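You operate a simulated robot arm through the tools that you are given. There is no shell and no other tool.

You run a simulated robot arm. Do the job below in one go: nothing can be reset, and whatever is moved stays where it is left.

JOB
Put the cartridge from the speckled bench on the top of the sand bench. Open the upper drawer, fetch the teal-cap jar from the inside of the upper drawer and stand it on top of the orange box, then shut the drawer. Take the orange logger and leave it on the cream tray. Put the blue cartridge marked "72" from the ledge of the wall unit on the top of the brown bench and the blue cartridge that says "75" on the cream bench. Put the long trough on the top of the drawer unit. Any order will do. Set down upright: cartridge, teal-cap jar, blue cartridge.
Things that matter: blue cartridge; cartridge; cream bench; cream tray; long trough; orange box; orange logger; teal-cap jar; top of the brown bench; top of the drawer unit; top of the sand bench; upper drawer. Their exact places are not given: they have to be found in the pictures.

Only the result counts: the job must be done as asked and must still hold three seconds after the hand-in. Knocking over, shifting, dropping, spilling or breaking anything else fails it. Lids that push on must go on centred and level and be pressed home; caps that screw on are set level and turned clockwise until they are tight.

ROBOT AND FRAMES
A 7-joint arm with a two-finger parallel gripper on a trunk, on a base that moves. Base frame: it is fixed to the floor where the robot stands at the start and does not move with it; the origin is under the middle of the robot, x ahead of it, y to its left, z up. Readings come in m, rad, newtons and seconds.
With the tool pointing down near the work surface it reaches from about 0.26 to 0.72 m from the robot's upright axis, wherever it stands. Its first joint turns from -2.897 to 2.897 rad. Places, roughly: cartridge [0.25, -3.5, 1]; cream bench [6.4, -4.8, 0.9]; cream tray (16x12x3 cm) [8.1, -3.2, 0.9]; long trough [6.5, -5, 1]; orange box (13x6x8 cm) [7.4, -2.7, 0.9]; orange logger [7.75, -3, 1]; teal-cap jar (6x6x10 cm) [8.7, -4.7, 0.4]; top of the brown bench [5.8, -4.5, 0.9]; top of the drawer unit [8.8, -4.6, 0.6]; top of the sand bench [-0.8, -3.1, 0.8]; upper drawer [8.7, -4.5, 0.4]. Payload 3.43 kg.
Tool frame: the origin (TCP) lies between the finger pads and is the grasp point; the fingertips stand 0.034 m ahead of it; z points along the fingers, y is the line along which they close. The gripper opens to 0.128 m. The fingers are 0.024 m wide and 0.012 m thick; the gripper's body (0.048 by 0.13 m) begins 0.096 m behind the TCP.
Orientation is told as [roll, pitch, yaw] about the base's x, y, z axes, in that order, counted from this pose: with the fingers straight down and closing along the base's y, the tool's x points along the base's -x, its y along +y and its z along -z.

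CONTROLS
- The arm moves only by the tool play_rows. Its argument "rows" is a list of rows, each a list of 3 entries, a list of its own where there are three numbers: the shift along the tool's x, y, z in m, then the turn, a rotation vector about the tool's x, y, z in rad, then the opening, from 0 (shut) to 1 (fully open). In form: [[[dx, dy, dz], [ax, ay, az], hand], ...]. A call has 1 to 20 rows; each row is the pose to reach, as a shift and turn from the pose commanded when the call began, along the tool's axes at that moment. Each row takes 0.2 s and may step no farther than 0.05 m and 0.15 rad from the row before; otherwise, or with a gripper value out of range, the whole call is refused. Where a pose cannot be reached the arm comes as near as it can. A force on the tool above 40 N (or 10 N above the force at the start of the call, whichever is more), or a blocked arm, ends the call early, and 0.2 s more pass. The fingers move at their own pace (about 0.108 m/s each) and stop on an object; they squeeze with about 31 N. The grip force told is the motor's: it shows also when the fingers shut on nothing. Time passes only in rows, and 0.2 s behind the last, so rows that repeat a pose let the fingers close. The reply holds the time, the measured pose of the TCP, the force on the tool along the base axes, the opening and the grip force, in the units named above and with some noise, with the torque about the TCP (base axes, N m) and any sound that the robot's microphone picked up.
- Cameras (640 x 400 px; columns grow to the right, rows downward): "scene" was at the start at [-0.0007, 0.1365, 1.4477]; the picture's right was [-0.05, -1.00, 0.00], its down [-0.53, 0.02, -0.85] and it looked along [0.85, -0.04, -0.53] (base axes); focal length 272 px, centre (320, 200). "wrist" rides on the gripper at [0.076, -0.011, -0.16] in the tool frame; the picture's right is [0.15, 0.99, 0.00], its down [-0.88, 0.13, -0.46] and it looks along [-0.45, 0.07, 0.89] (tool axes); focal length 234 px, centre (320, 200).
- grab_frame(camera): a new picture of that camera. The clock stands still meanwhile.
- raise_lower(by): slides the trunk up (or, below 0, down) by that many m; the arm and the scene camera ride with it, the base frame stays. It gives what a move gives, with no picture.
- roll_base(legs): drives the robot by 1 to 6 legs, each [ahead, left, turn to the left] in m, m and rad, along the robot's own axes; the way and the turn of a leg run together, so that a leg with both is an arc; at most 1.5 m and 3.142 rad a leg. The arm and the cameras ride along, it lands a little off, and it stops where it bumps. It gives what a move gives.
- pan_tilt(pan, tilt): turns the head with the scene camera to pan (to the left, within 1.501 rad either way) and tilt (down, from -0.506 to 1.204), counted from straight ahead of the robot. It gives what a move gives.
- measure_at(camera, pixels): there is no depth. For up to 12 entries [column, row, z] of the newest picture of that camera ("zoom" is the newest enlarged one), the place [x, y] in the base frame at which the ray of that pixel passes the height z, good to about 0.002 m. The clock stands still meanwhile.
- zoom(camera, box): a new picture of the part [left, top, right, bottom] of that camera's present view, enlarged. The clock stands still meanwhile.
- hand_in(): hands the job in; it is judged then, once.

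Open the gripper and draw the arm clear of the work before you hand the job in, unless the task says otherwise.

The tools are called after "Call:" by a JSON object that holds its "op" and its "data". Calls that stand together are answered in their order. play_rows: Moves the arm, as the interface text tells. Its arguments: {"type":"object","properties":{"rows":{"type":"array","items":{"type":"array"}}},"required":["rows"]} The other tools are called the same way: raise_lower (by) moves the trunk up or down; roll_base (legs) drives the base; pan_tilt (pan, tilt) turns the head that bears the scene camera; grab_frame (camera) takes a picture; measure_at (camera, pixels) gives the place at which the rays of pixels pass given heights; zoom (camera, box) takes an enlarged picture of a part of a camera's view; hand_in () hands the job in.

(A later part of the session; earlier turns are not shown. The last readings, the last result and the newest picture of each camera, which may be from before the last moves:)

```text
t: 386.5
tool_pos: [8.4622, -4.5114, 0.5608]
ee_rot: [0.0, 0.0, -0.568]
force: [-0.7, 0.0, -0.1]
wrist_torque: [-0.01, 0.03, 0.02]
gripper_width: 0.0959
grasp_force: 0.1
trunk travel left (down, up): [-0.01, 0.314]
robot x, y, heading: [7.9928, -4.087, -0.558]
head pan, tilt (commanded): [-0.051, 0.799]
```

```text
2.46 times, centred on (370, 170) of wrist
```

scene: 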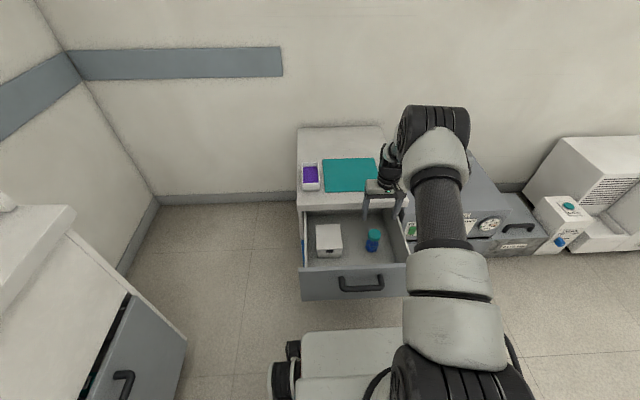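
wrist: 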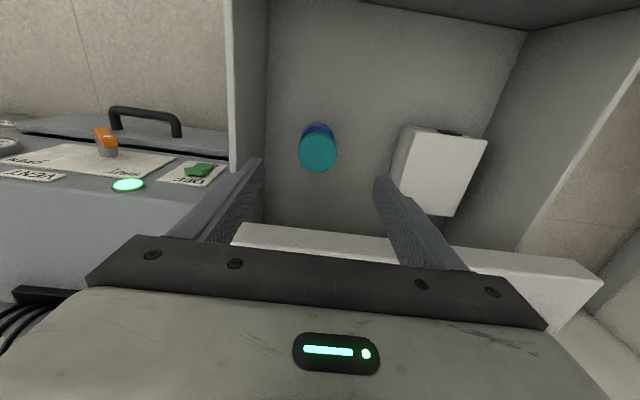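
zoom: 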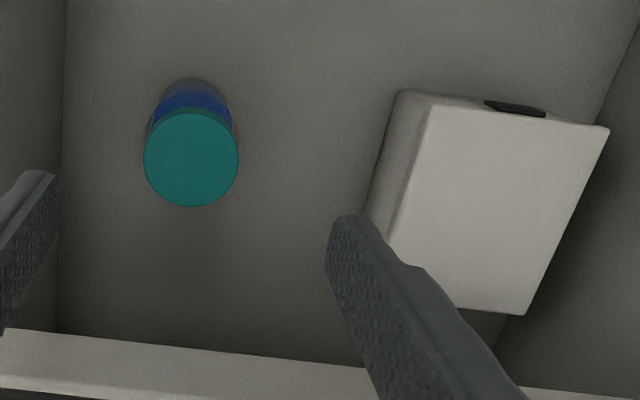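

Aligned within 2 mm. I lower to z≈0.44 first, watching the force.

Call:
{"op": "play_rows", "data": {"rows": [[[0, 0, 0.03], [0, 0, 0], 0.75], [[0, 0, 0.06], [0, 0, 0], 0.75], [[0, 0, 0.09], [0, 0, 0], 0.75], [[0, 0, 0.12], [0, 0, 0], 0.75]]}}

Call:
{"op": "grab_frame", "data": {"camera": "wrist"}}

Call:
{"op": "zoom", "data": {"camera": "scene", "box": [295, 140, 455, 300]}}

```text
t: 387.5
tool_pos: [8.4636, -4.5102, 0.4397]
ee_rot: [-0.001, -0.001, -0.567]
force: [-0.1, -1.4, 0.4]
wrist_torque: [0.02, -0.01, 0.0]
gripper_width: 0.0959
grasp_force: 0.1
trunk travel left (down, up): [-0.01, 0.314]
robot x, y, heading: [7.9909, -4.0883, -0.561]
head pan, tilt (commanded): [-0.051, 0.799]
```

```text
taken
```

wrist: 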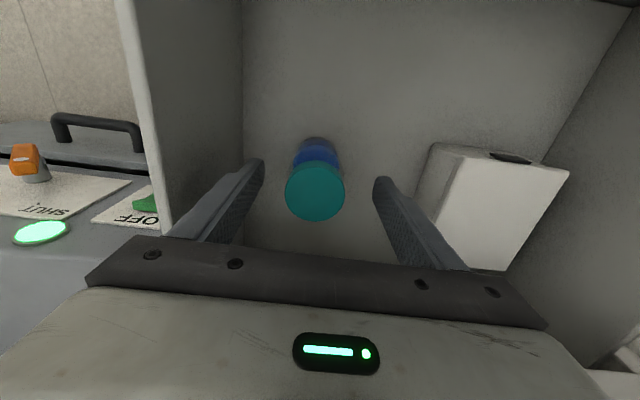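

```text
2.50 times, centred on (375, 220) of scene
```

zoom: 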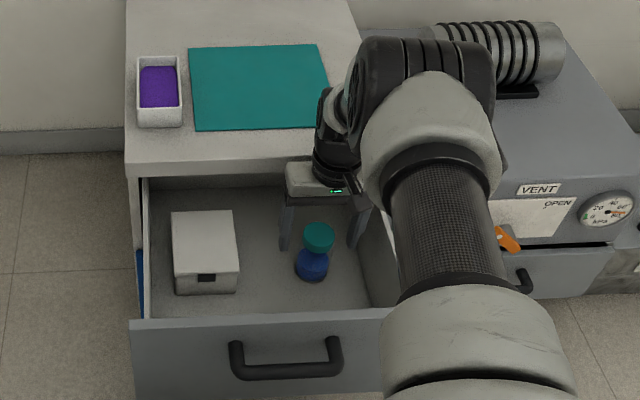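

The fingers straddle the jar cleanly. I go down another 4.5 cm and close on the jar's body.

Call:
{"op": "play_rows", "data": {"rows": [[[0, 0, 0.02], [0, 0, 0], 0.75], [[0, 0, 0.045], [0, 0, 0], 0.75], [[0, 0, 0.045], [0, 0, 0], 0.6], [[0, 0, 0.045], [0, 0, 0], 0.4], [[0, 0, 0.045], [0, 0, 0], 0.2], [[0, 0, 0.045], [0, 0, 0], 0.2]]}}

Call:
{"op": "grab_frame", "data": {"camera": "wrist"}}

```text
t: 388.9
tool_pos: [8.4615, -4.5095, 0.3972]
ee_rot: [0.001, 0.001, -0.567]
force: [0.1, 0.0, -1.1]
wrist_torque: [0.04, 0.02, 0.01]
gripper_width: 0.0544
grasp_force: 31.6
trunk travel left (down, up): [-0.01, 0.314]
robot x, y, heading: [7.9923, -4.0846, -0.559]
head pan, tilt (commanded): [-0.051, 0.799]
```

```text
taken
```

wrist: 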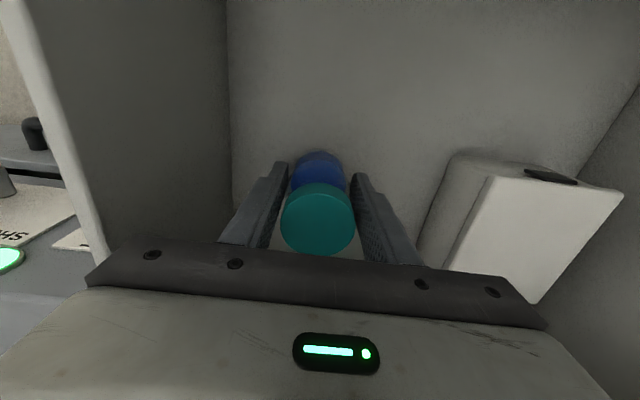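

The jar is gripped at 54 mm with 31 N. I lift it slowly straight up out of the drawer.

Call:
{"op": "play_rows", "data": {"rows": [[[0, 0, -0.005], [0, 0, 0], 0.1], [[0, 0, -0.015], [0, 0, 0], 0.1], [[0, 0, -0.03], [0, 0, 0], 0.1], [[0, 0, -0.05], [0, 0, 0], 0.1], [[0, 0, -0.075], [0, 0, 0], 0.1], [[0, 0, -0.105], [0, 0, 0], 0.1], [[0, 0, -0.14], [0, 0, 0], 0.1], [[0, 0, -0.175], [0, 0, 0], 0.1], [[0, 0, -0.21], [0, 0, 0], 0.1], [[0, 0, -0.25], [0, 0, 0], 0.1], [[0, 0, -0.29], [0, 0, 0], 0.1], [[0, 0, -0.33], [0, 0, 0], 0.1], [[0, 0, -0.36], [0, 0, 0], 0.1]]}}

Call:
{"op": "grab_frame", "data": {"camera": "wrist"}}

Call:
{"op": "grab_frame", "data": {"camera": "scene"}}

```text
t: 391.7
tool_pos: [8.4609, -4.5098, 0.7577]
ee_rot: [0.001, 0.001, -0.567]
force: [0.0, -0.8, -1.2]
wrist_torque: [0.01, 0.06, 0.0]
gripper_width: 0.0549
grasp_force: 31.4
trunk travel left (down, up): [-0.01, 0.314]
robot x, y, heading: [7.997, -4.0867, -0.562]
head pan, tilt (commanded): [-0.051, 0.799]
```

```text
taken
```

wrist: 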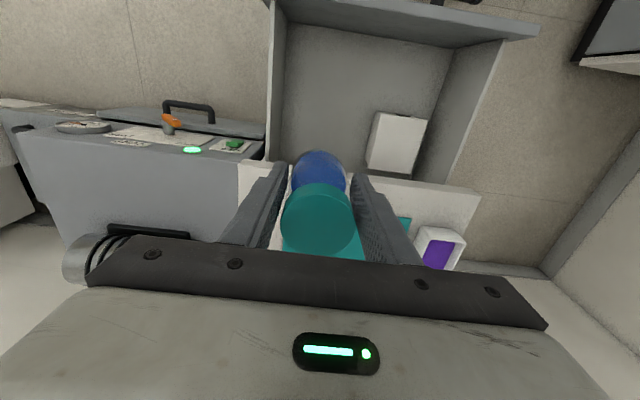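

```text
taken
```

scene: 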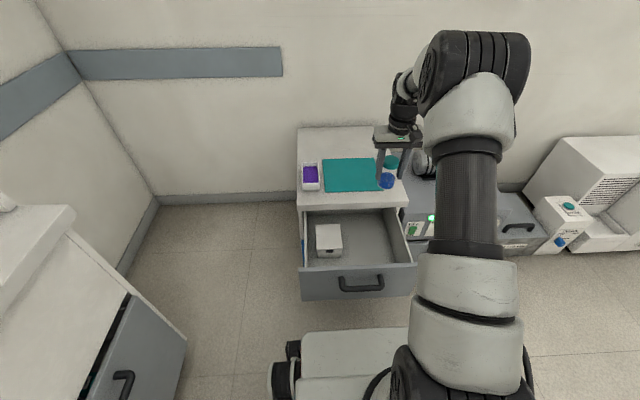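

The jar is out and upright. I raise the trunk and arm to z≈1.15, pull the jar in, then drive back along the counter to the orange box.

Call:
{"op": "raise_lower", "data": {"by": 0.15}}

Call:
{"op": "play_rows", "data": {"rows": [[[0.02, 0, -0.03], [0, 0, 0], 0.1], [[0.04, 0.01, -0.06], [0, 0, 0], 0.1], [[0.06, 0.02, -0.09], [0, 0, 0], 0.1], [[0.08, 0.03, -0.12], [0, 0, 0], 0.1], [[0.1, 0.04, -0.15], [0, 0, 0], 0.1], [[0.12, 0.05, -0.18], [0, 0, 0], 0.1], [[0.14, 0.06, -0.21], [0, 0, 0], 0.1], [[0.16, 0.07, -0.23], [0, 0, 0], 0.1], [[0.17, 0.07, -0.24], [0, 0, 0], 0.1]]}}

Call:
{"op": "roll_base", "data": {"legs": [[-1.2, 0, 0], [0, -0.12, 0], [0, 0, 1.567]]}}

Call:
{"op": "pan_tilt", "data": {"pan": 0.0, "tilt": 0.8}}

Call:
{"op": "grab_frame", "data": {"camera": "scene"}}

Call:
{"op": "grab_frame", "data": {"camera": "wrist"}}

```text
t: 393.4
tool_pos: [8.4619, -4.5099, 0.9084]
ee_rot: [0.0, 0.0, -0.566]
force: [-0.3, -0.7, -0.6]
wrist_torque: [0.05, 0.02, 0.01]
gripper_width: 0.0549
grasp_force: 31.2
trunk travel left (down, up): [-0.16, 0.164]
robot x, y, heading: [7.9906, -4.083, -0.556]
head pan, tilt (commanded): [-0.051, 0.799]
```

```text
t: 395.4
tool_pos: [8.3567, -4.3583, 1.1488]
ee_rot: [0.0, 0.001, -0.568]
force: [0.3, 0.3, -1.0]
wrist_torque: [0.02, 0.06, 0.02]
gripper_width: 0.0547
grasp_force: 31.6
trunk travel left (down, up): [-0.16, 0.164]
robot x, y, heading: [7.9892, -4.089, -0.556]
head pan, tilt (commanded): [-0.051, 0.799]
```

```text
t: 406.9
tool_pos: [7.1852, -3.1923, 1.1496]
ee_rot: [0.0, 0.0, 0.955]
force: [0.2, 0.2, -2.1]
wrist_torque: [-0.01, 0.02, -0.01]
gripper_width: 0.0545
grasp_force: 31.4
trunk travel left (down, up): [-0.16, 0.164]
robot x, y, heading: [6.8943, -3.543, 0.965]
head pan, tilt (commanded): [-0.051, 0.799]
```

```text
t: 407.5
tool_pos: [7.1846, -3.1906, 1.1482]
ee_rot: [0.002, 0.0, 0.956]
force: [1.0, -0.8, -0.8]
wrist_torque: [-0.02, -0.01, -0.01]
gripper_width: 0.055
grasp_force: 30.6
trunk travel left (down, up): [-0.16, 0.164]
robot x, y, heading: [6.8945, -3.5418, 0.966]
head pan, tilt (commanded): [0.0, 0.799]
```

```text
taken
```

scene: 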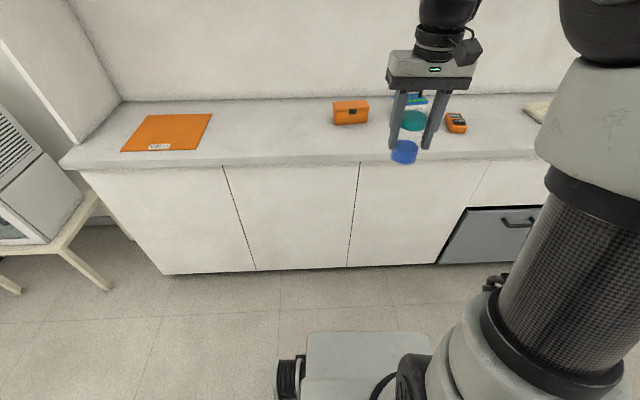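

```text
taken
```

wrist: 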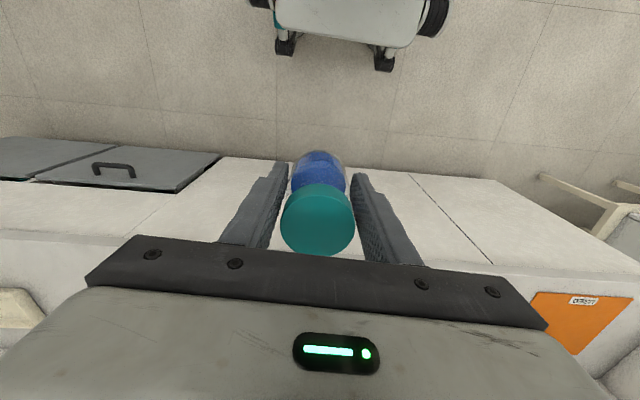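

The orange box is ahead at (350,112). I straighten the heading and drive 0.26 m closer.

Call:
{"op": "roll_base", "data": {"legs": [[0, 0, 0.04], [0.26, 0, 0]]}}

Call:
{"op": "pan_tilt", "data": {"pan": -0.05, "tilt": 0.85}}

Call:
{"op": "grab_frame", "data": {"camera": "scene"}}

Call:
{"op": "grab_frame", "data": {"camera": "wrist"}}

Call:
{"op": "zoom", "data": {"camera": "scene", "box": [300, 90, 500, 200]}}

```text
t: 409.8
tool_pos: [7.3117, -2.9568, 1.1499]
ee_rot: [-0.001, 0.0, 0.996]
force: [0.0, -0.7, -1.3]
wrist_torque: [-0.03, -0.03, -0.03]
gripper_width: 0.0548
grasp_force: 31.3
trunk travel left (down, up): [-0.16, 0.164]
robot x, y, heading: [7.0372, -3.3174, 1.006]
head pan, tilt (commanded): [0.0, 0.799]
```

```text
t: 410.4
tool_pos: [7.311, -2.9571, 1.148]
ee_rot: [0.0, 0.001, 0.996]
force: [-0.1, -1.0, -0.4]
wrist_torque: [-0.02, 0.02, -0.02]
gripper_width: 0.0548
grasp_force: 30.9
trunk travel left (down, up): [-0.16, 0.164]
robot x, y, heading: [7.0337, -3.3215, 1.003]
head pan, tilt (commanded): [-0.051, 0.85]
```

```text
taken
```

scene: 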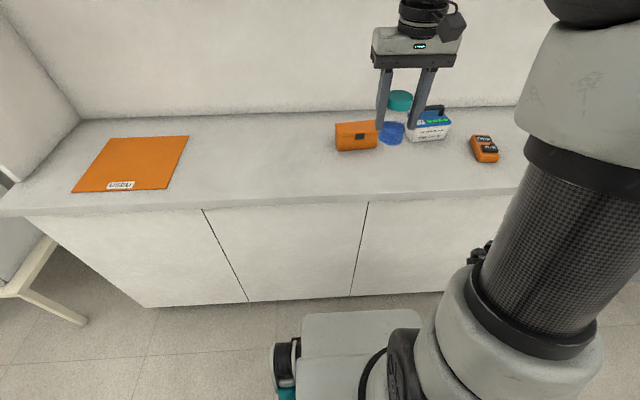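

```text
taken
```

wrist: 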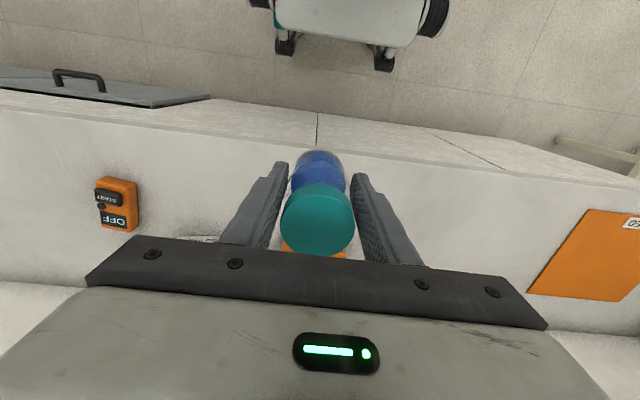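

```text
3.20 times, centred on (400, 145) of scene
```

zoom: 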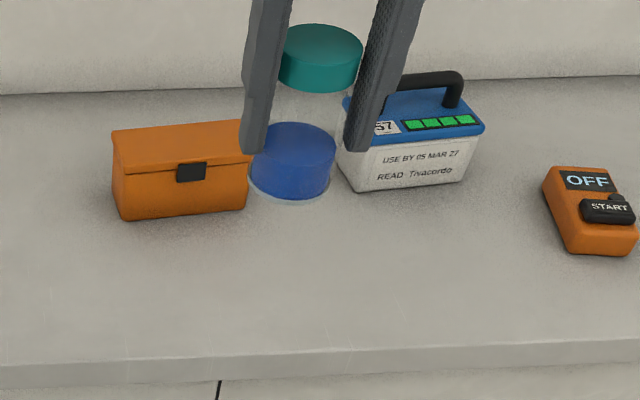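

I measure the orange box's lid corners at z≈0.96 in the zoom.

Call:
{"op": "measure_at", "data": {"camera": "zoom", "pixels": [[113, 133, 0.96], [240, 121, 0.96], [252, 160, 0.96], [125, 173, 0.96], [125, 219, 0.885], [246, 208, 0.885], [113, 133, 0.95], [252, 160, 0.95]]}}

```text
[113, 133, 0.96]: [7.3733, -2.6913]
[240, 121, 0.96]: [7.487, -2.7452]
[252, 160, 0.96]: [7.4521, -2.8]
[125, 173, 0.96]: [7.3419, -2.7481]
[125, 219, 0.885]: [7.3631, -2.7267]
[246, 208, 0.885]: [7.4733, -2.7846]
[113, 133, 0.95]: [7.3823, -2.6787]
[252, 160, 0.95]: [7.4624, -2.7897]
```

The lid height matters, so I want a second view: I move the jar to the right of the box (above, at z≈1.15) so the wrist camera can see the box.

Call:
{"op": "play_rows", "data": {"rows": [[[-0.03, -0.012, 0], [0, 0, 0], 0.1], [[-0.065, -0.026, 0], [0, 0, 0], 0.1], [[-0.1, -0.04, 0], [0, 0, 0], 0.1], [[-0.135, -0.055, 0], [0, 0, 0], 0.1], [[-0.165, -0.068, 0], [0, 0, 0], 0.1], [[-0.188, -0.078, 0], [0, 0, 0], 0.1]]}}

Call:
{"op": "grab_frame", "data": {"camera": "wrist"}}

Call:
{"op": "zoom", "data": {"camera": "scene", "box": [300, 90, 500, 200]}}

```text
t: 411.8
tool_pos: [7.4795, -2.8409, 1.1483]
ee_rot: [-0.001, 0.002, 0.998]
force: [-0.6, -0.5, -0.3]
wrist_torque: [0.03, -0.01, -0.03]
gripper_width: 0.0549
grasp_force: 30.8
trunk travel left (down, up): [-0.16, 0.164]
robot x, y, heading: [7.0396, -3.3208, 1.002]
head pan, tilt (commanded): [-0.051, 0.85]
```

```text
taken
```

wrist: 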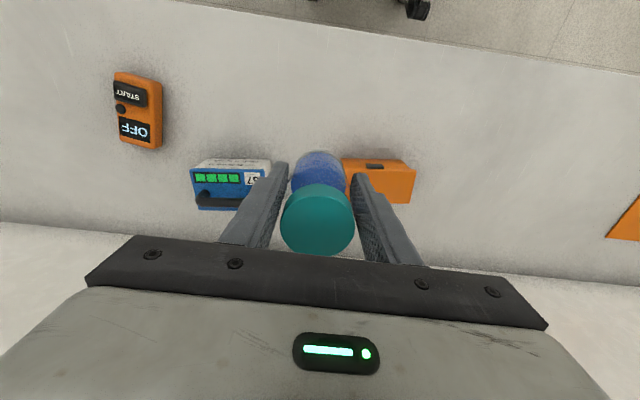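

```text
3.20 times, centred on (400, 145) of scene
```

zoom: 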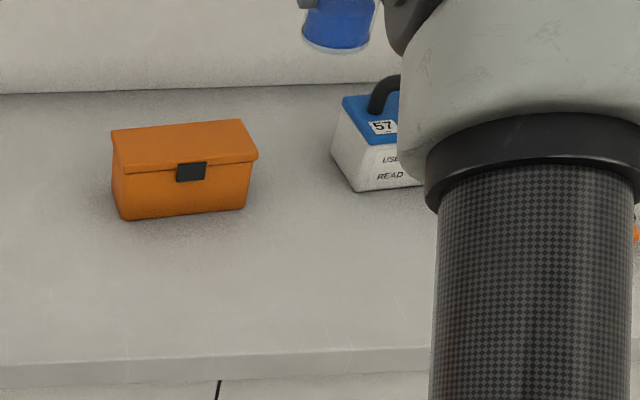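

The box is partly hidden by the fingers; I shift the hand another 0.1 m to the right to see it whole.

Call:
{"op": "play_rows", "data": {"rows": [[[-0.005, -0.035, 0], [0, 0, 0], 0.1], [[-0.01, -0.07, 0], [0, 0, 0], 0.1], [[-0.015, -0.1, 0], [0, 0, 0], 0.1]]}}

Call:
{"op": "grab_frame", "data": {"camera": "wrist"}}

Call:
{"op": "zoom", "data": {"camera": "wrist", "box": [360, 110, 520, 230]}}

```text
t: 412.6
tool_pos: [7.5441, -2.8911, 1.1469]
ee_rot: [0.0, 0.0, 0.997]
force: [-0.6, -0.5, -0.4]
wrist_torque: [-0.05, -0.01, 0.02]
gripper_width: 0.0545
grasp_force: 31.0
out of reach, approached as far as the arm can: row 2, 3
trunk travel left (down, up): [-0.16, 0.164]
robot x, y, heading: [7.0375, -3.3193, 1.009]
head pan, tilt (commanded): [-0.051, 0.85]
```

```text
taken
```

wrist: 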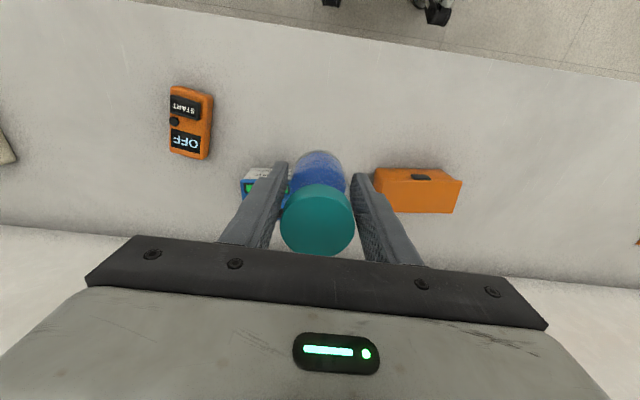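

```text
3.33 times, centred on (440, 170) of wrist
```

zoom: 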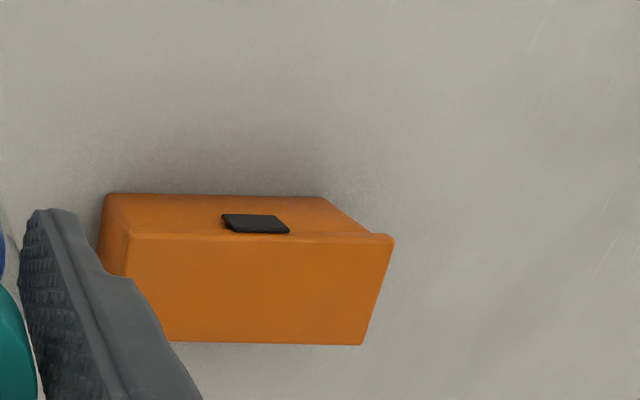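

Three lid corners are visible in the zoom: (127,237), (394,236), (362,344). I measure them at several heights and compare with the scene view.

Call:
{"op": "measure_at", "data": {"camera": "zoom", "pixels": [[127, 237, 0.92], [127, 237, 0.94], [127, 237, 0.96], [394, 236, 0.92], [394, 236, 0.94], [394, 236, 0.96], [362, 344, 0.92], [362, 344, 0.94], [362, 344, 0.96]]}}

Call:
{"op": "zoom", "data": {"camera": "scene", "box": [310, 100, 410, 170]}}

```text
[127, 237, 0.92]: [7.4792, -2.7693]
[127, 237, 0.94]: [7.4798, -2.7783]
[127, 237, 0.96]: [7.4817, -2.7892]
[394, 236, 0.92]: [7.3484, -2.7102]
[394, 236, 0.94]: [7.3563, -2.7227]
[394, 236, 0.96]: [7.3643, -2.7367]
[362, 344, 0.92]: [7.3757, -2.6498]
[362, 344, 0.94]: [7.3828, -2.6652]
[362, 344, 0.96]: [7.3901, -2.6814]
```

```text
5.71 times, centred on (360, 135) of scene
```

zoom: 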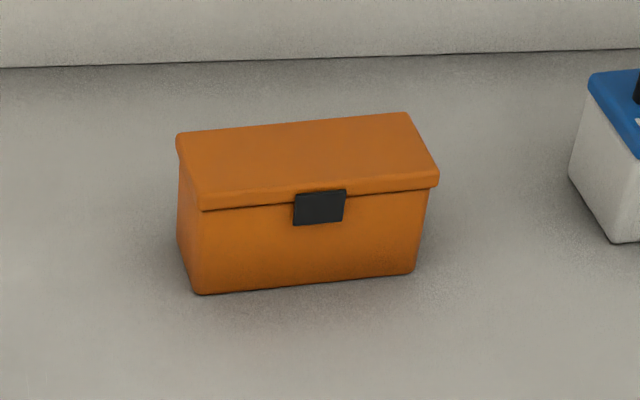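

I measure the lid's top corners in this scene zoom at the same heights.

Call:
{"op": "measure_at", "data": {"camera": "zoom", "pixels": [[178, 134, 0.94], [178, 134, 0.96], [407, 114, 0.94], [407, 114, 0.96], [437, 172, 0.94], [437, 172, 0.96], [198, 197, 0.94], [198, 197, 0.96], [198, 197, 0.95], [437, 172, 0.95]]}}

```text
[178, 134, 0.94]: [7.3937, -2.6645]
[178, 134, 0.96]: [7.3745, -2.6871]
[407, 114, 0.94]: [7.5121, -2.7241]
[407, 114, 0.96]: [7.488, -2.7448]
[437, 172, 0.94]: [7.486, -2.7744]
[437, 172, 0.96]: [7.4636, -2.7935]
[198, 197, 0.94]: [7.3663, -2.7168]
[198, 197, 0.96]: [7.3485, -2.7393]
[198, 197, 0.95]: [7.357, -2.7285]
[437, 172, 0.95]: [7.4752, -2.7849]
```

Lid top is z≈0.948, centre (7.4316,-2.7285), 0.132×0.061 m. I check the jar's axis relative to the TCP in the wrist view before placing.

Call:
{"op": "zoom", "data": {"camera": "wrist", "box": [250, 130, 390, 270]}}

Call:
{"op": "measure_at", "data": {"camera": "wrist", "pixels": [[317, 219, 1.187], [282, 219, 1.187], [354, 219, 1.187], [317, 255, 1.187], [317, 184, 1.187]]}}

```text
2.86 times, centred on (320, 200) of wrist
```

zoom: 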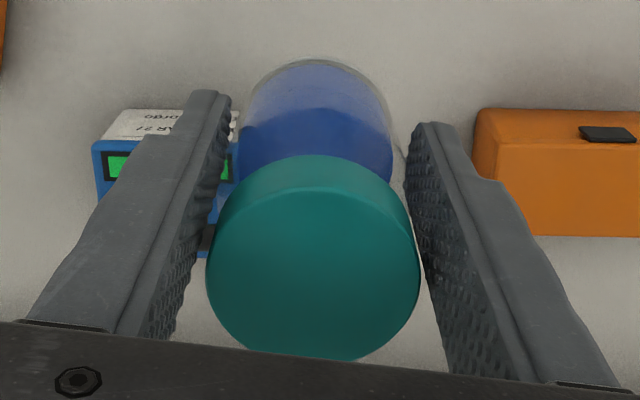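

```text
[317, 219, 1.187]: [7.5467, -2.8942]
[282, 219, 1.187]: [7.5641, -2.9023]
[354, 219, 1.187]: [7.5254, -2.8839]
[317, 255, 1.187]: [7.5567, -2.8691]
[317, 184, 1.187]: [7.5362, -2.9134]
```

I carry the jar over the box centre (TCP target (7.430,-2.731)) and lower to ~4 cm above the lid.

Call:
{"op": "play_rows", "data": {"rows": [[[-0.012, 0.03, 0], [0, 0, 0], 0.1], [[-0.024, 0.061, 0], [0, 0, 0], 0.1], [[-0.036, 0.091, 0], [0, 0, 0], 0.1], [[-0.048, 0.122, 0], [0, 0, 0], 0.1], [[-0.06, 0.152, 0], [0, 0, 0], 0.1], [[-0.072, 0.1827, 0], [0, 0, 0], 0.1], [[-0.072, 0.1827, 0.03], [0, 0, 0], 0.1], [[-0.072, 0.1827, 0.06], [0, 0, 0], 0.1], [[-0.072, 0.1827, 0.09], [0, 0, 0], 0.1]]}}

Call:
{"op": "grab_frame", "data": {"camera": "scene"}}

Call:
{"op": "zoom", "data": {"camera": "scene", "box": [310, 60, 410, 170]}}

Call:
{"op": "zoom", "data": {"camera": "wrist", "box": [230, 80, 410, 260]}}

```text
t: 414.6
tool_pos: [7.4259, -2.7368, 1.0551]
ee_rot: [-0.001, 0.001, 0.997]
force: [0.4, 0.4, 0.0]
wrist_torque: [-0.02, -0.03, -0.02]
gripper_width: 0.0547
grasp_force: 31.7
out of reach, approached as far as the arm can: row 1, 2, 3, 4, 5, 6, 7, 8, 9
trunk travel left (down, up): [-0.16, 0.164]
robot x, y, heading: [7.0344, -3.3189, 1.007]
head pan, tilt (commanded): [-0.051, 0.85]
```

```text
taken
```

scene: 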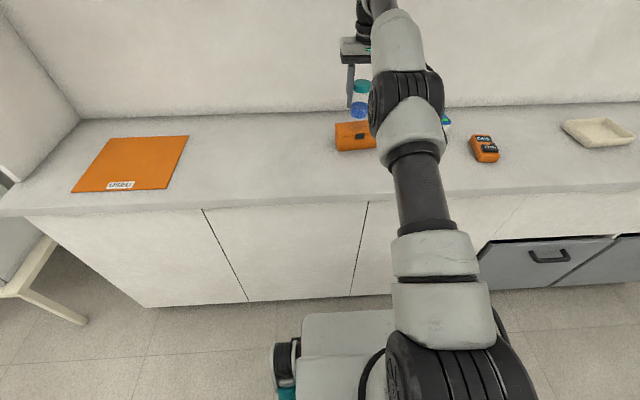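

```text
3.64 times, centred on (360, 115) of scene
```

zoom: 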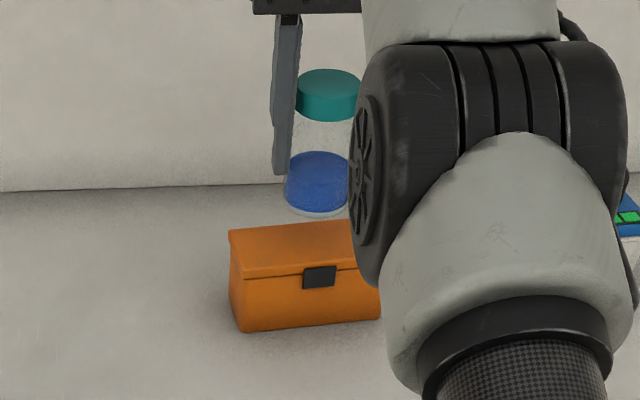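

```text
2.22 times, centred on (320, 170) of wrist
```

zoom: 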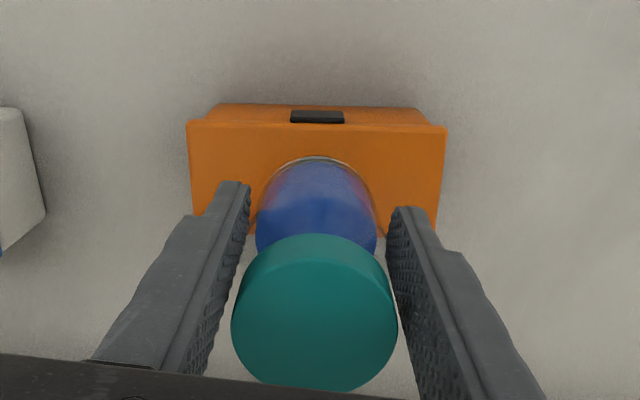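

The arm is at its reach limit (0.70 m); I need the base a bit closer. I measure the gap between base front and counter.

Call:
{"op": "measure_at", "data": {"camera": "scene", "pixels": [[320, 199, 0.88], [250, 300, 0.05], [350, 297, 0.05], [305, 317, 0.25], [395, 312, 0.25], [305, 317, 0.3], [395, 312, 0.3], [250, 302, 0.1]]}}

Call:
{"op": "zoom", "data": {"camera": "scene", "box": [240, 270, 440, 390]}}

```text
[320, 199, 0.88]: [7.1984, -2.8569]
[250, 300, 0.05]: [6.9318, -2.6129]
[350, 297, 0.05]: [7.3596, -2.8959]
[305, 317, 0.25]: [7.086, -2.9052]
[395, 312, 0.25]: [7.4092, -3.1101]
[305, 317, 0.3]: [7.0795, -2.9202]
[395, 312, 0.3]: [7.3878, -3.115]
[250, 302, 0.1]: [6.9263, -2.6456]
```

```text
3.20 times, centred on (340, 330) of scene
```

zoom: 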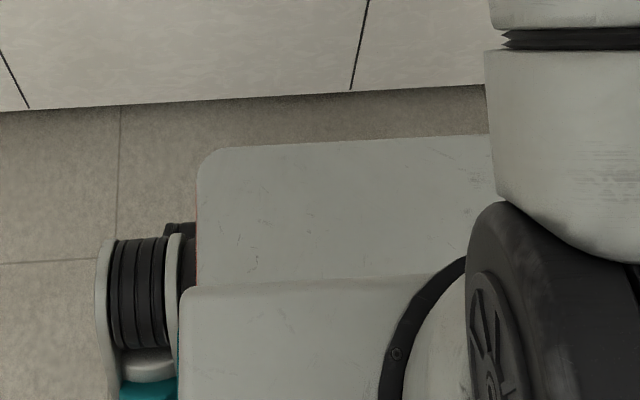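

The counter doors are at v≈1.47 and the base front at 1.336, so there is room. I lift 4 cm and drive 0.06 m closer.

Call:
{"op": "play_rows", "data": {"rows": [[[0.01, 0, -0.02], [0, 0, 0], 0.1], [[0.03, 0, -0.04], [0, 0, 0], 0.1], [[0.05, 0, -0.05], [0, 0, 0], 0.1]]}}

Call:
{"op": "roll_base", "data": {"legs": [[0.06, 0, 0]]}}

Call:
{"op": "grab_frame", "data": {"camera": "scene"}}

Call:
{"op": "zoom", "data": {"camera": "scene", "box": [310, 80, 420, 190]}}

```text
t: 415.4
tool_pos: [7.4013, -2.7785, 1.1063]
ee_rot: [0.001, -0.003, 0.996]
force: [0.4, 0.5, -2.0]
wrist_torque: [-0.02, 0.01, 0.02]
gripper_width: 0.0547
grasp_force: 31.4
trunk travel left (down, up): [-0.16, 0.164]
robot x, y, heading: [7.0371, -3.3205, 1.009]
head pan, tilt (commanded): [-0.051, 0.85]
```

```text
t: 416.4
tool_pos: [7.434, -2.7282, 1.1061]
ee_rot: [0.0, 0.0, 0.997]
force: [0.7, 0.1, 0.0]
wrist_torque: [0.02, -0.01, 0.0]
gripper_width: 0.055
grasp_force: 30.7
trunk travel left (down, up): [-0.16, 0.164]
robot x, y, heading: [7.0647, -3.2702, 1.002]
head pan, tilt (commanded): [-0.051, 0.85]
```

```text
taken
```

scene: 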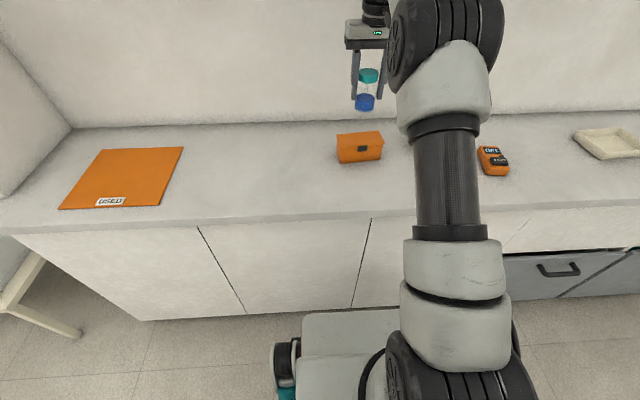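

```text
3.64 times, centred on (365, 135) of scene
```

zoom: 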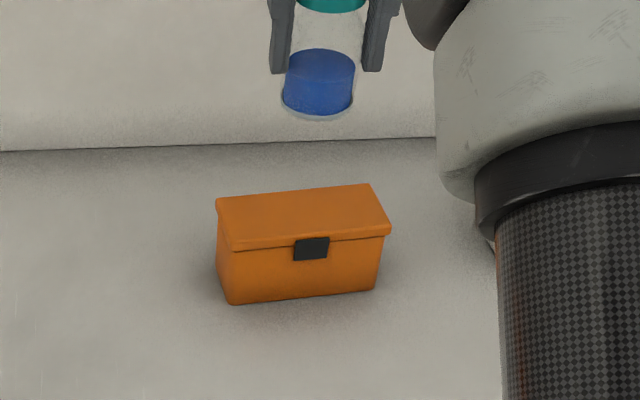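

The jar is nearly over the box. I re-measure the lid corners at z=0.948 from this new view for a final correction.

Call:
{"op": "measure_at", "data": {"camera": "zoom", "pixels": [[217, 199, 0.948], [368, 185, 0.948], [390, 229, 0.948], [231, 244, 0.948], [320, 105, 1.046], [283, 100, 1.046], [355, 95, 1.046]]}}

Call:
{"op": "grab_frame", "data": {"camera": "wrist"}}

```text
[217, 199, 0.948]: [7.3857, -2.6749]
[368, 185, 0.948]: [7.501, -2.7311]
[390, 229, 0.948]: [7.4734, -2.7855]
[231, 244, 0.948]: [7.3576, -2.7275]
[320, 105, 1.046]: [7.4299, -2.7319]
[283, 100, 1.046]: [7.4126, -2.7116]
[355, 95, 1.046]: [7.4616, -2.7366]
```

```text
taken
```

wrist: 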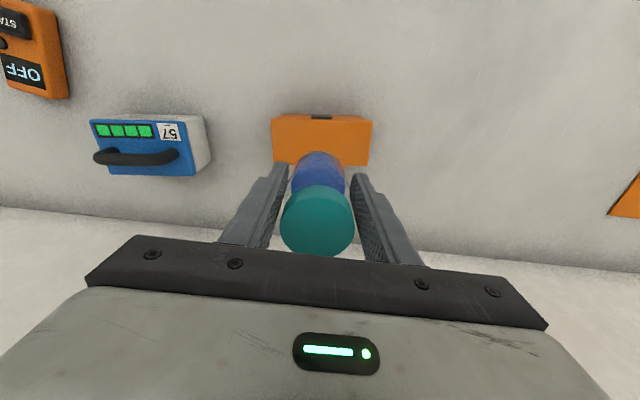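

Lid centre ≈ (7.4305,-2.729); the jar axis is ~4 mm ahead of the TCP. I apply the small correction and descend to about 1 cm above the lid.

Call:
{"op": "play_rows", "data": {"rows": [[[0.0066, 0.0025, 0.01], [0, 0, 0], 0.1], [[0.0066, 0.0025, 0.035], [0, 0, 0], 0.1], [[0.0066, 0.0025, 0.06], [0, 0, 0], 0.1], [[0.0066, 0.0025, 0.08], [0, 0, 0], 0.1]]}}

Call:
{"op": "zoom", "data": {"camera": "scene", "box": [310, 80, 420, 190]}}

Call:
{"op": "zoom", "data": {"camera": "wrist", "box": [230, 80, 410, 260]}}

```text
t: 417.4
tool_pos: [7.428, -2.7338, 1.0255]
ee_rot: [-0.001, -0.001, 0.997]
force: [0.1, -0.4, -1.2]
wrist_torque: [-0.02, -0.01, 0.0]
gripper_width: 0.0548
grasp_force: 31.1
trunk travel left (down, up): [-0.16, 0.164]
robot x, y, heading: [7.0677, -3.2678, 1.002]
head pan, tilt (commanded): [-0.051, 0.85]
```

```text
3.64 times, centred on (365, 135) of scene
```

zoom: 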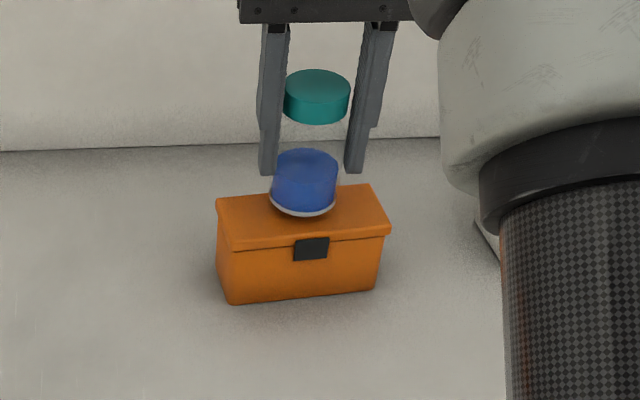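

```text
2.22 times, centred on (320, 170) of wrist
```

zoom: 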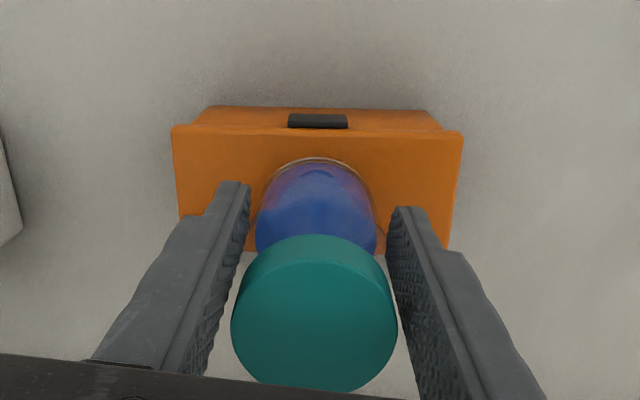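

I measure the jar's bottom ellipse centre (zoom scene ≈(304,197)) against the lid centre.

Call:
{"op": "zoom", "data": {"camera": "scene", "box": [325, 115, 385, 165]}}

```text
8.00 times, centred on (355, 140) of scene
```

zoom: 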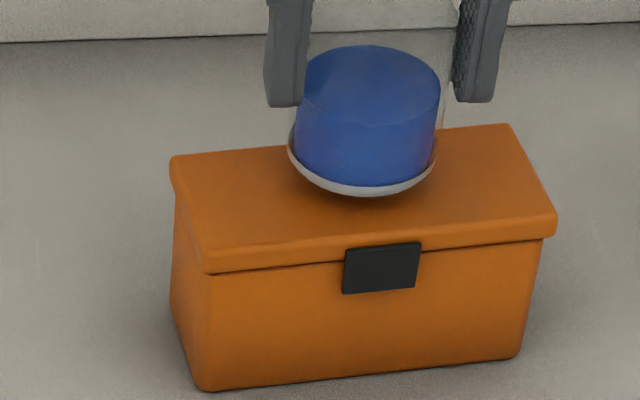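

I measure the ellipse centre and lid corners in this 8× zoom.

Call:
{"op": "measure_at", "data": {"camera": "zoom", "pixels": [[362, 157, 0.965], [362, 157, 0.96], [362, 157, 0.97], [172, 158, 0.948], [510, 127, 0.948], [555, 213, 0.948], [207, 250, 0.948], [362, 196, 0.965], [288, 152, 0.965], [436, 152, 0.965]]}}

```text
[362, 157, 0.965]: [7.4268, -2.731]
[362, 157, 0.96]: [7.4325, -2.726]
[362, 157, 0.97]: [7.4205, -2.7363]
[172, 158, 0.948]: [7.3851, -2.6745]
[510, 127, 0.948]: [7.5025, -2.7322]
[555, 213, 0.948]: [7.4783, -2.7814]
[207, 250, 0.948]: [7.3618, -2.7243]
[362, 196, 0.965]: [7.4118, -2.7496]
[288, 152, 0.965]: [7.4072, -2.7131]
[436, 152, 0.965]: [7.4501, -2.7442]
```

Jar and lid centres agree within ~3 mm. I lower in small steps until contact.

Call:
{"op": "play_rows", "data": {"rows": [[[-0.002, 0, 0.004], [0, 0, 0], 0.1], [[-0.002, 0, 0.008], [0, 0, 0], 0.1]]}}

Call:
{"op": "play_rows", "data": {"rows": [[[0, 0, 0.003], [0, 0, 0], 0.1], [[0, 0, 0.003], [0, 0, 0], 0.1]]}}

Call:
{"op": "play_rows", "data": {"rows": [[[0, 0, 0.003], [0, 0, 0], 0.1], [[0, 0, 0.003], [0, 0, 0], 0.1]]}}

```text
t: 418.0
tool_pos: [7.4288, -2.73, 1.0186]
ee_rot: [-0.001, -0.002, 0.997]
force: [-0.4, -0.5, 1.4]
wrist_torque: [-0.02, -0.05, -0.01]
gripper_width: 0.0547
grasp_force: 31.4
trunk travel left (down, up): [-0.16, 0.164]
robot x, y, heading: [7.0679, -3.2675, 1.006]
head pan, tilt (commanded): [-0.051, 0.85]
```

```text
t: 418.6
tool_pos: [7.4282, -2.7313, 1.0182]
ee_rot: [0.001, -0.007, 0.996]
force: [-1.4, 0.5, 20.6]
wrist_torque: [-0.04, -0.03, 0.0]
gripper_width: 0.0547
grasp_force: 31.2
trunk travel left (down, up): [-0.16, 0.164]
robot x, y, heading: [7.0687, -3.2691, 1.005]
head pan, tilt (commanded): [-0.051, 0.85]
```

```text
t: 419.2
tool_pos: [7.4294, -2.732, 1.0156]
ee_rot: [0.0, -0.007, 0.996]
force: [0.1, 1.8, 30.7]
wrist_torque: [0.35, -0.26, -0.1]
gripper_width: 0.0548
grasp_force: 31.0
trunk travel left (down, up): [-0.16, 0.164]
robot x, y, heading: [7.0656, -3.2676, 1.0]
head pan, tilt (commanded): [-0.051, 0.85]
```

The jar rests on the box (30 N up). I relieve the pressure, open the hand slowly and rise straight up.

Call:
{"op": "play_rows", "data": {"rows": [[[0, 0, -0.005], [0, 0, 0], 0.1], [[0, 0, -0.006], [0, 0, 0], 0.46], [[0, 0, -0.006], [0, 0, 0], 0.55], [[0, 0, -0.006], [0, 0, 0], 0.6], [[0, 0, -0.03], [0, 0, 0], 0.6], [[0, 0, -0.07], [0, 0, 0], 0.6], [[0, 0, -0.11], [0, 0, 0], 0.6], [[0, 0, -0.15], [0, 0, 0], 0.6]]}}

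Call:
{"op": "zoom", "data": {"camera": "scene", "box": [310, 80, 420, 190]}}

Call:
{"op": "grab_frame", "data": {"camera": "wrist"}}

```text
t: 421.0
tool_pos: [7.4293, -2.7301, 1.1631]
ee_rot: [0.0, -0.001, 0.997]
force: [-0.7, -0.3, -0.8]
wrist_torque: [0.0, 0.04, -0.02]
gripper_width: 0.0769
grasp_force: 0.1
trunk travel left (down, up): [-0.16, 0.164]
robot x, y, heading: [7.0643, -3.2681, 1.004]
head pan, tilt (commanded): [-0.051, 0.85]
```

```text
3.64 times, centred on (365, 135) of scene
```

zoom: 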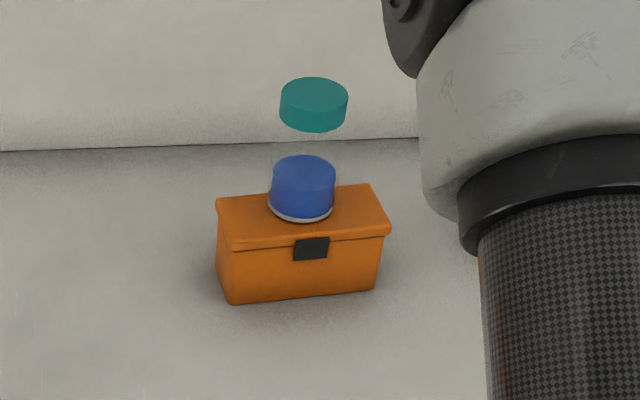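

```text
taken
```

wrist: 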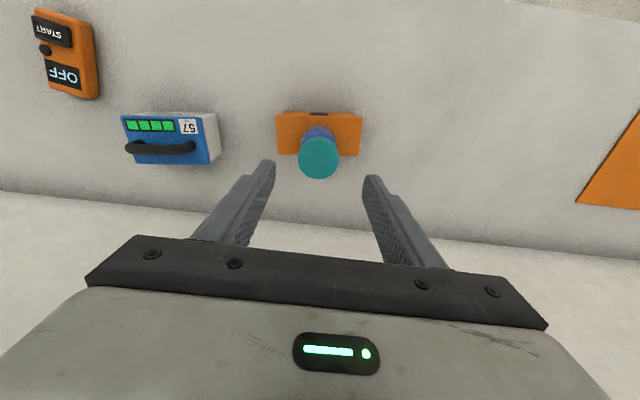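

The jar stands upright on the orange box. Next is the orange logger: I retract the arm, back up slightly and slide right 0.42 m.

Call:
{"op": "play_rows", "data": {"rows": [[[0.03, 0, -0.01], [0, 0, 0], 0.6], [[0.07, 0, -0.02], [0, 0, 0], 0.6], [[0.11, 0, -0.02], [0, 0, 0], 0.6], [[0.15, -0.01, -0.02], [0, 0, 0], 0.6], [[0.19, -0.02, -0.02], [0, 0, 0], 0.6], [[0.22, -0.03, -0.02], [0, 0, 0], 0.6]]}}

Call:
{"op": "roll_base", "data": {"legs": [[-0.1, 0, 0], [0, -0.45, 0]]}}

Call:
{"op": "pan_tilt", "data": {"pan": 0.0, "tilt": 0.85}}

Call:
{"op": "grab_frame", "data": {"camera": "scene"}}

Call:
{"op": "grab_frame", "data": {"camera": "wrist"}}

```text
t: 422.4
tool_pos: [7.3347, -2.9317, 1.1812]
ee_rot: [-0.002, -0.001, 0.997]
force: [1.0, 0.3, 0.3]
wrist_torque: [0.0, 0.02, 0.01]
gripper_width: 0.0766
grasp_force: 0.0
trunk travel left (down, up): [-0.16, 0.164]
robot x, y, heading: [7.0697, -3.2709, 1.0]
head pan, tilt (commanded): [-0.051, 0.85]
```

```text
t: 427.9
tool_pos: [7.6557, -3.2527, 1.1825]
ee_rot: [-0.001, 0.0, 0.997]
force: [0.0, 0.0, -0.1]
wrist_torque: [0.0, -0.01, 0.01]
gripper_width: 0.0767
grasp_force: 0.0
trunk travel left (down, up): [-0.16, 0.164]
robot x, y, heading: [7.392, -3.5923, 1.008]
head pan, tilt (commanded): [-0.051, 0.85]
```

```text
t: 428.6
tool_pos: [7.6551, -3.253, 1.1814]
ee_rot: [0.002, -0.001, 0.999]
force: [0.1, 0.0, 0.0]
wrist_torque: [0.0, -0.02, 0.0]
gripper_width: 0.0765
grasp_force: 0.0
trunk travel left (down, up): [-0.16, 0.164]
robot x, y, heading: [7.3906, -3.5943, 1.01]
head pan, tilt (commanded): [0.0, 0.85]
```

```text
taken
```

scene: 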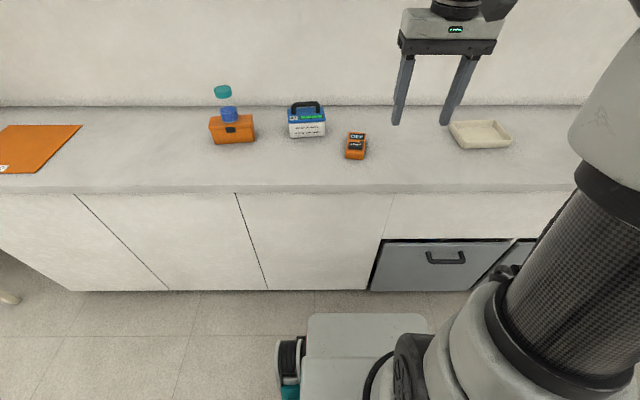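

```text
taken
```

wrist: 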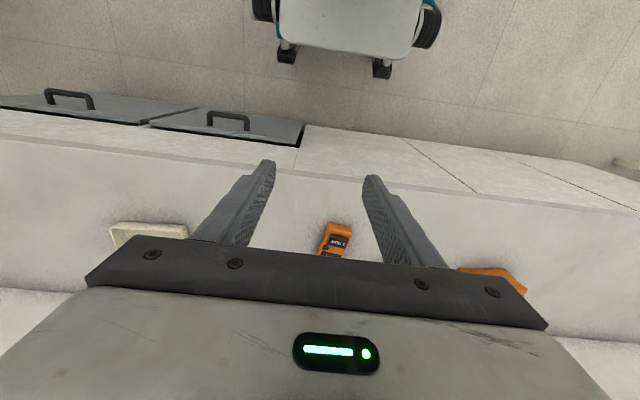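

The logger is ahead at (356,145), the tray at (480,135). I move 0.08 m closer, then zoom on the logger.

Call:
{"op": "roll_base", "data": {"legs": [[0.08, 0.03, 0]]}}

Call:
{"op": "grab_frame", "data": {"camera": "scene"}}

Call:
{"op": "zoom", "data": {"camera": "scene", "box": [310, 110, 410, 180]}}

Call:
{"op": "grab_frame", "data": {"camera": "wrist"}}

Call:
{"op": "zoom", "data": {"camera": "wrist", "box": [270, 180, 390, 260]}}

```text
t: 429.6
tool_pos: [7.6743, -3.1695, 1.1813]
ee_rot: [0.0, 0.002, 0.998]
force: [0.3, -0.3, -0.2]
wrist_torque: [-0.01, -0.01, -0.01]
gripper_width: 0.0768
grasp_force: 0.0
trunk travel left (down, up): [-0.16, 0.164]
robot x, y, heading: [7.4073, -3.5117, 1.008]
head pan, tilt (commanded): [0.0, 0.85]
```

```text
taken
```

scene: 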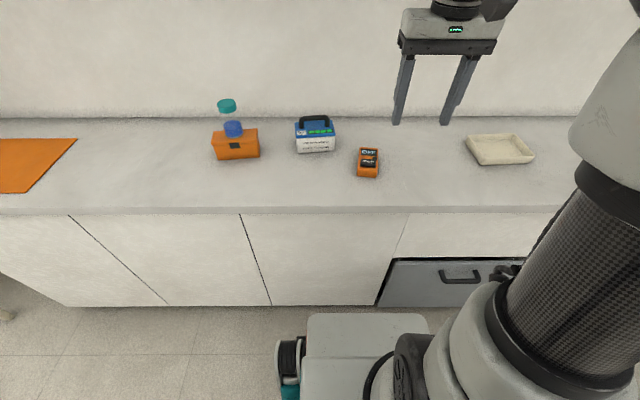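

```text
5.71 times, centred on (360, 145) of scene
```

zoom: 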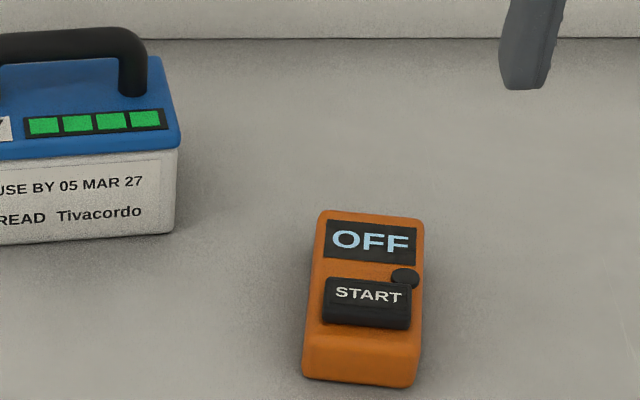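

```text
taken
```

wrist: 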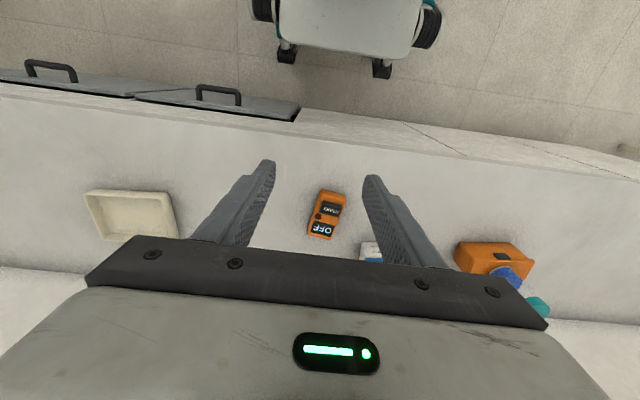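

```text
5.00 times, centred on (330, 220) of wrist
```

zoom: 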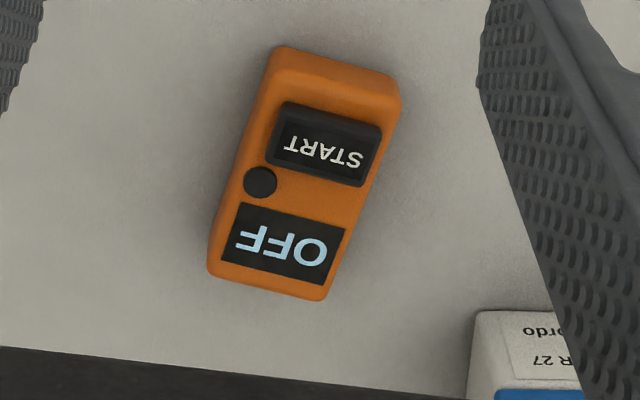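

I measure the logger's outline corners in the wrist zoom (newest) at its probable top height, and compare with the scene.

Call:
{"op": "measure_at", "data": {"camera": "zoom", "pixels": [[268, 78, 0.91], [392, 108, 0.91], [325, 297, 0.91], [211, 268, 0.91], [268, 78, 0.92], [392, 108, 0.92], [325, 297, 0.92], [211, 268, 0.92]]}}

Call:
{"op": "measure_at", "data": {"camera": "scene", "pixels": [[360, 147.1, 0.91], [378.2, 148.5, 0.91], [377.8, 172, 0.91], [357.4, 170.5, 0.91], [360, 147.1, 0.92], [378.2, 148.5, 0.92], [377.8, 172, 0.92], [357.4, 170.5, 0.92]]}}

```text
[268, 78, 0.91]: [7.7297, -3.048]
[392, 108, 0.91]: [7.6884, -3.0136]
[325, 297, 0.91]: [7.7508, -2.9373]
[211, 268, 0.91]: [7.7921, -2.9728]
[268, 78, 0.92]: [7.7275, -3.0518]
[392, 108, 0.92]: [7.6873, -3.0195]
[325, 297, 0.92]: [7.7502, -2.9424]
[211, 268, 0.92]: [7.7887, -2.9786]
```

```text
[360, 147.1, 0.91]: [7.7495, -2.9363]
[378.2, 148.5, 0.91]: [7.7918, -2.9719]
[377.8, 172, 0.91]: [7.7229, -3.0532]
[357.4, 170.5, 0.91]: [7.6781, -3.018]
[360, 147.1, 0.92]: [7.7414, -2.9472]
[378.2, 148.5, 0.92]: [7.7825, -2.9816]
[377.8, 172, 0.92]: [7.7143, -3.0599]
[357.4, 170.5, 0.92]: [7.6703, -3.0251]
```

The logger's top is at z≈0.91, centre (7.740,-2.993), 0.055×0.10 m, long axis at 50.5°. I move above it, align the yaw, and lower to z≈1.0 for a check.

Call:
{"op": "play_rows", "data": {"rows": [[[-0.03, 0.006, 0], [0, 0, 0.03], 0.7], [[-0.065, 0.014, 0], [0, 0, 0.06], 0.7], [[-0.1, 0.022, 0], [0, 0, 0.09], 0.7], [[-0.14, 0.03, 0.02], [0, 0, 0.12], 0.7], [[-0.17, 0.037, 0.05], [0, 0, 0.12], 0.7], [[-0.1842, 0.0403, 0.09], [0, 0, 0.12], 0.7], [[-0.1842, 0.0403, 0.13], [0, 0, 0.12], 0.7], [[-0.1842, 0.0403, 0.17], [0, 0, 0.12], 0.7], [[-0.1842, 0.0403, 0.18], [0, 0, 0.12], 0.7]]}}

Call:
{"op": "grab_frame", "data": {"camera": "wrist"}}

Call:
{"op": "zoom", "data": {"camera": "wrist", "box": [240, 80, 400, 240]}}

```text
t: 431.6
tool_pos: [7.7397, -2.9939, 1.0022]
ee_rot: [-0.001, 0.0, 0.879]
force: [0.5, -0.3, 0.3]
wrist_torque: [0.0, 0.01, 0.01]
gripper_width: 0.09
grasp_force: 0.1
trunk travel left (down, up): [-0.16, 0.164]
robot x, y, heading: [7.4102, -3.509, 1.009]
head pan, tilt (commanded): [0.0, 0.85]
```

```text
taken
```

wrist: 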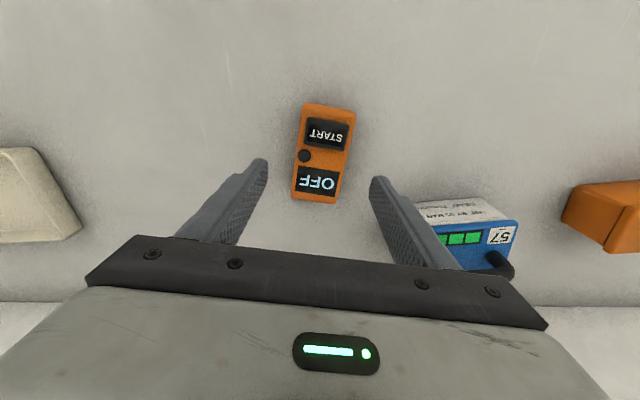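

```text
2.50 times, centred on (320, 160) of wrist
```

zoom: 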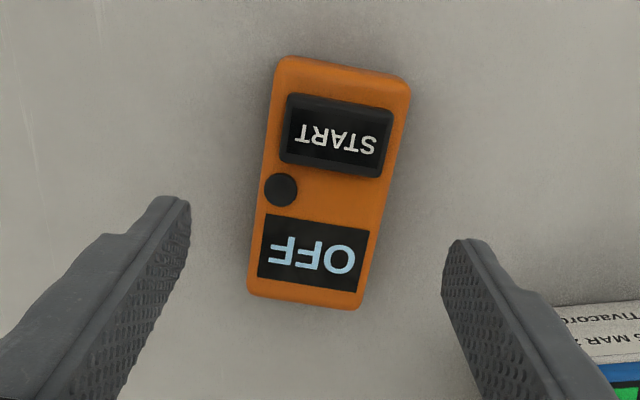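

I refine the logger's outline from this closer view.

Call:
{"op": "measure_at", "data": {"camera": "zoom", "pixels": [[274, 66, 0.91], [408, 90, 0.91], [356, 308, 0.91], [248, 291, 0.91], [262, 180, 0.91], [385, 200, 0.91]]}}

```text
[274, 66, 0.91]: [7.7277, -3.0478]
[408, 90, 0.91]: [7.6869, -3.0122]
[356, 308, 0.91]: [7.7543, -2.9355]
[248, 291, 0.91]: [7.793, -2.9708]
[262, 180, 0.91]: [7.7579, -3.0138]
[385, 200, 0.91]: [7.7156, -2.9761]
```

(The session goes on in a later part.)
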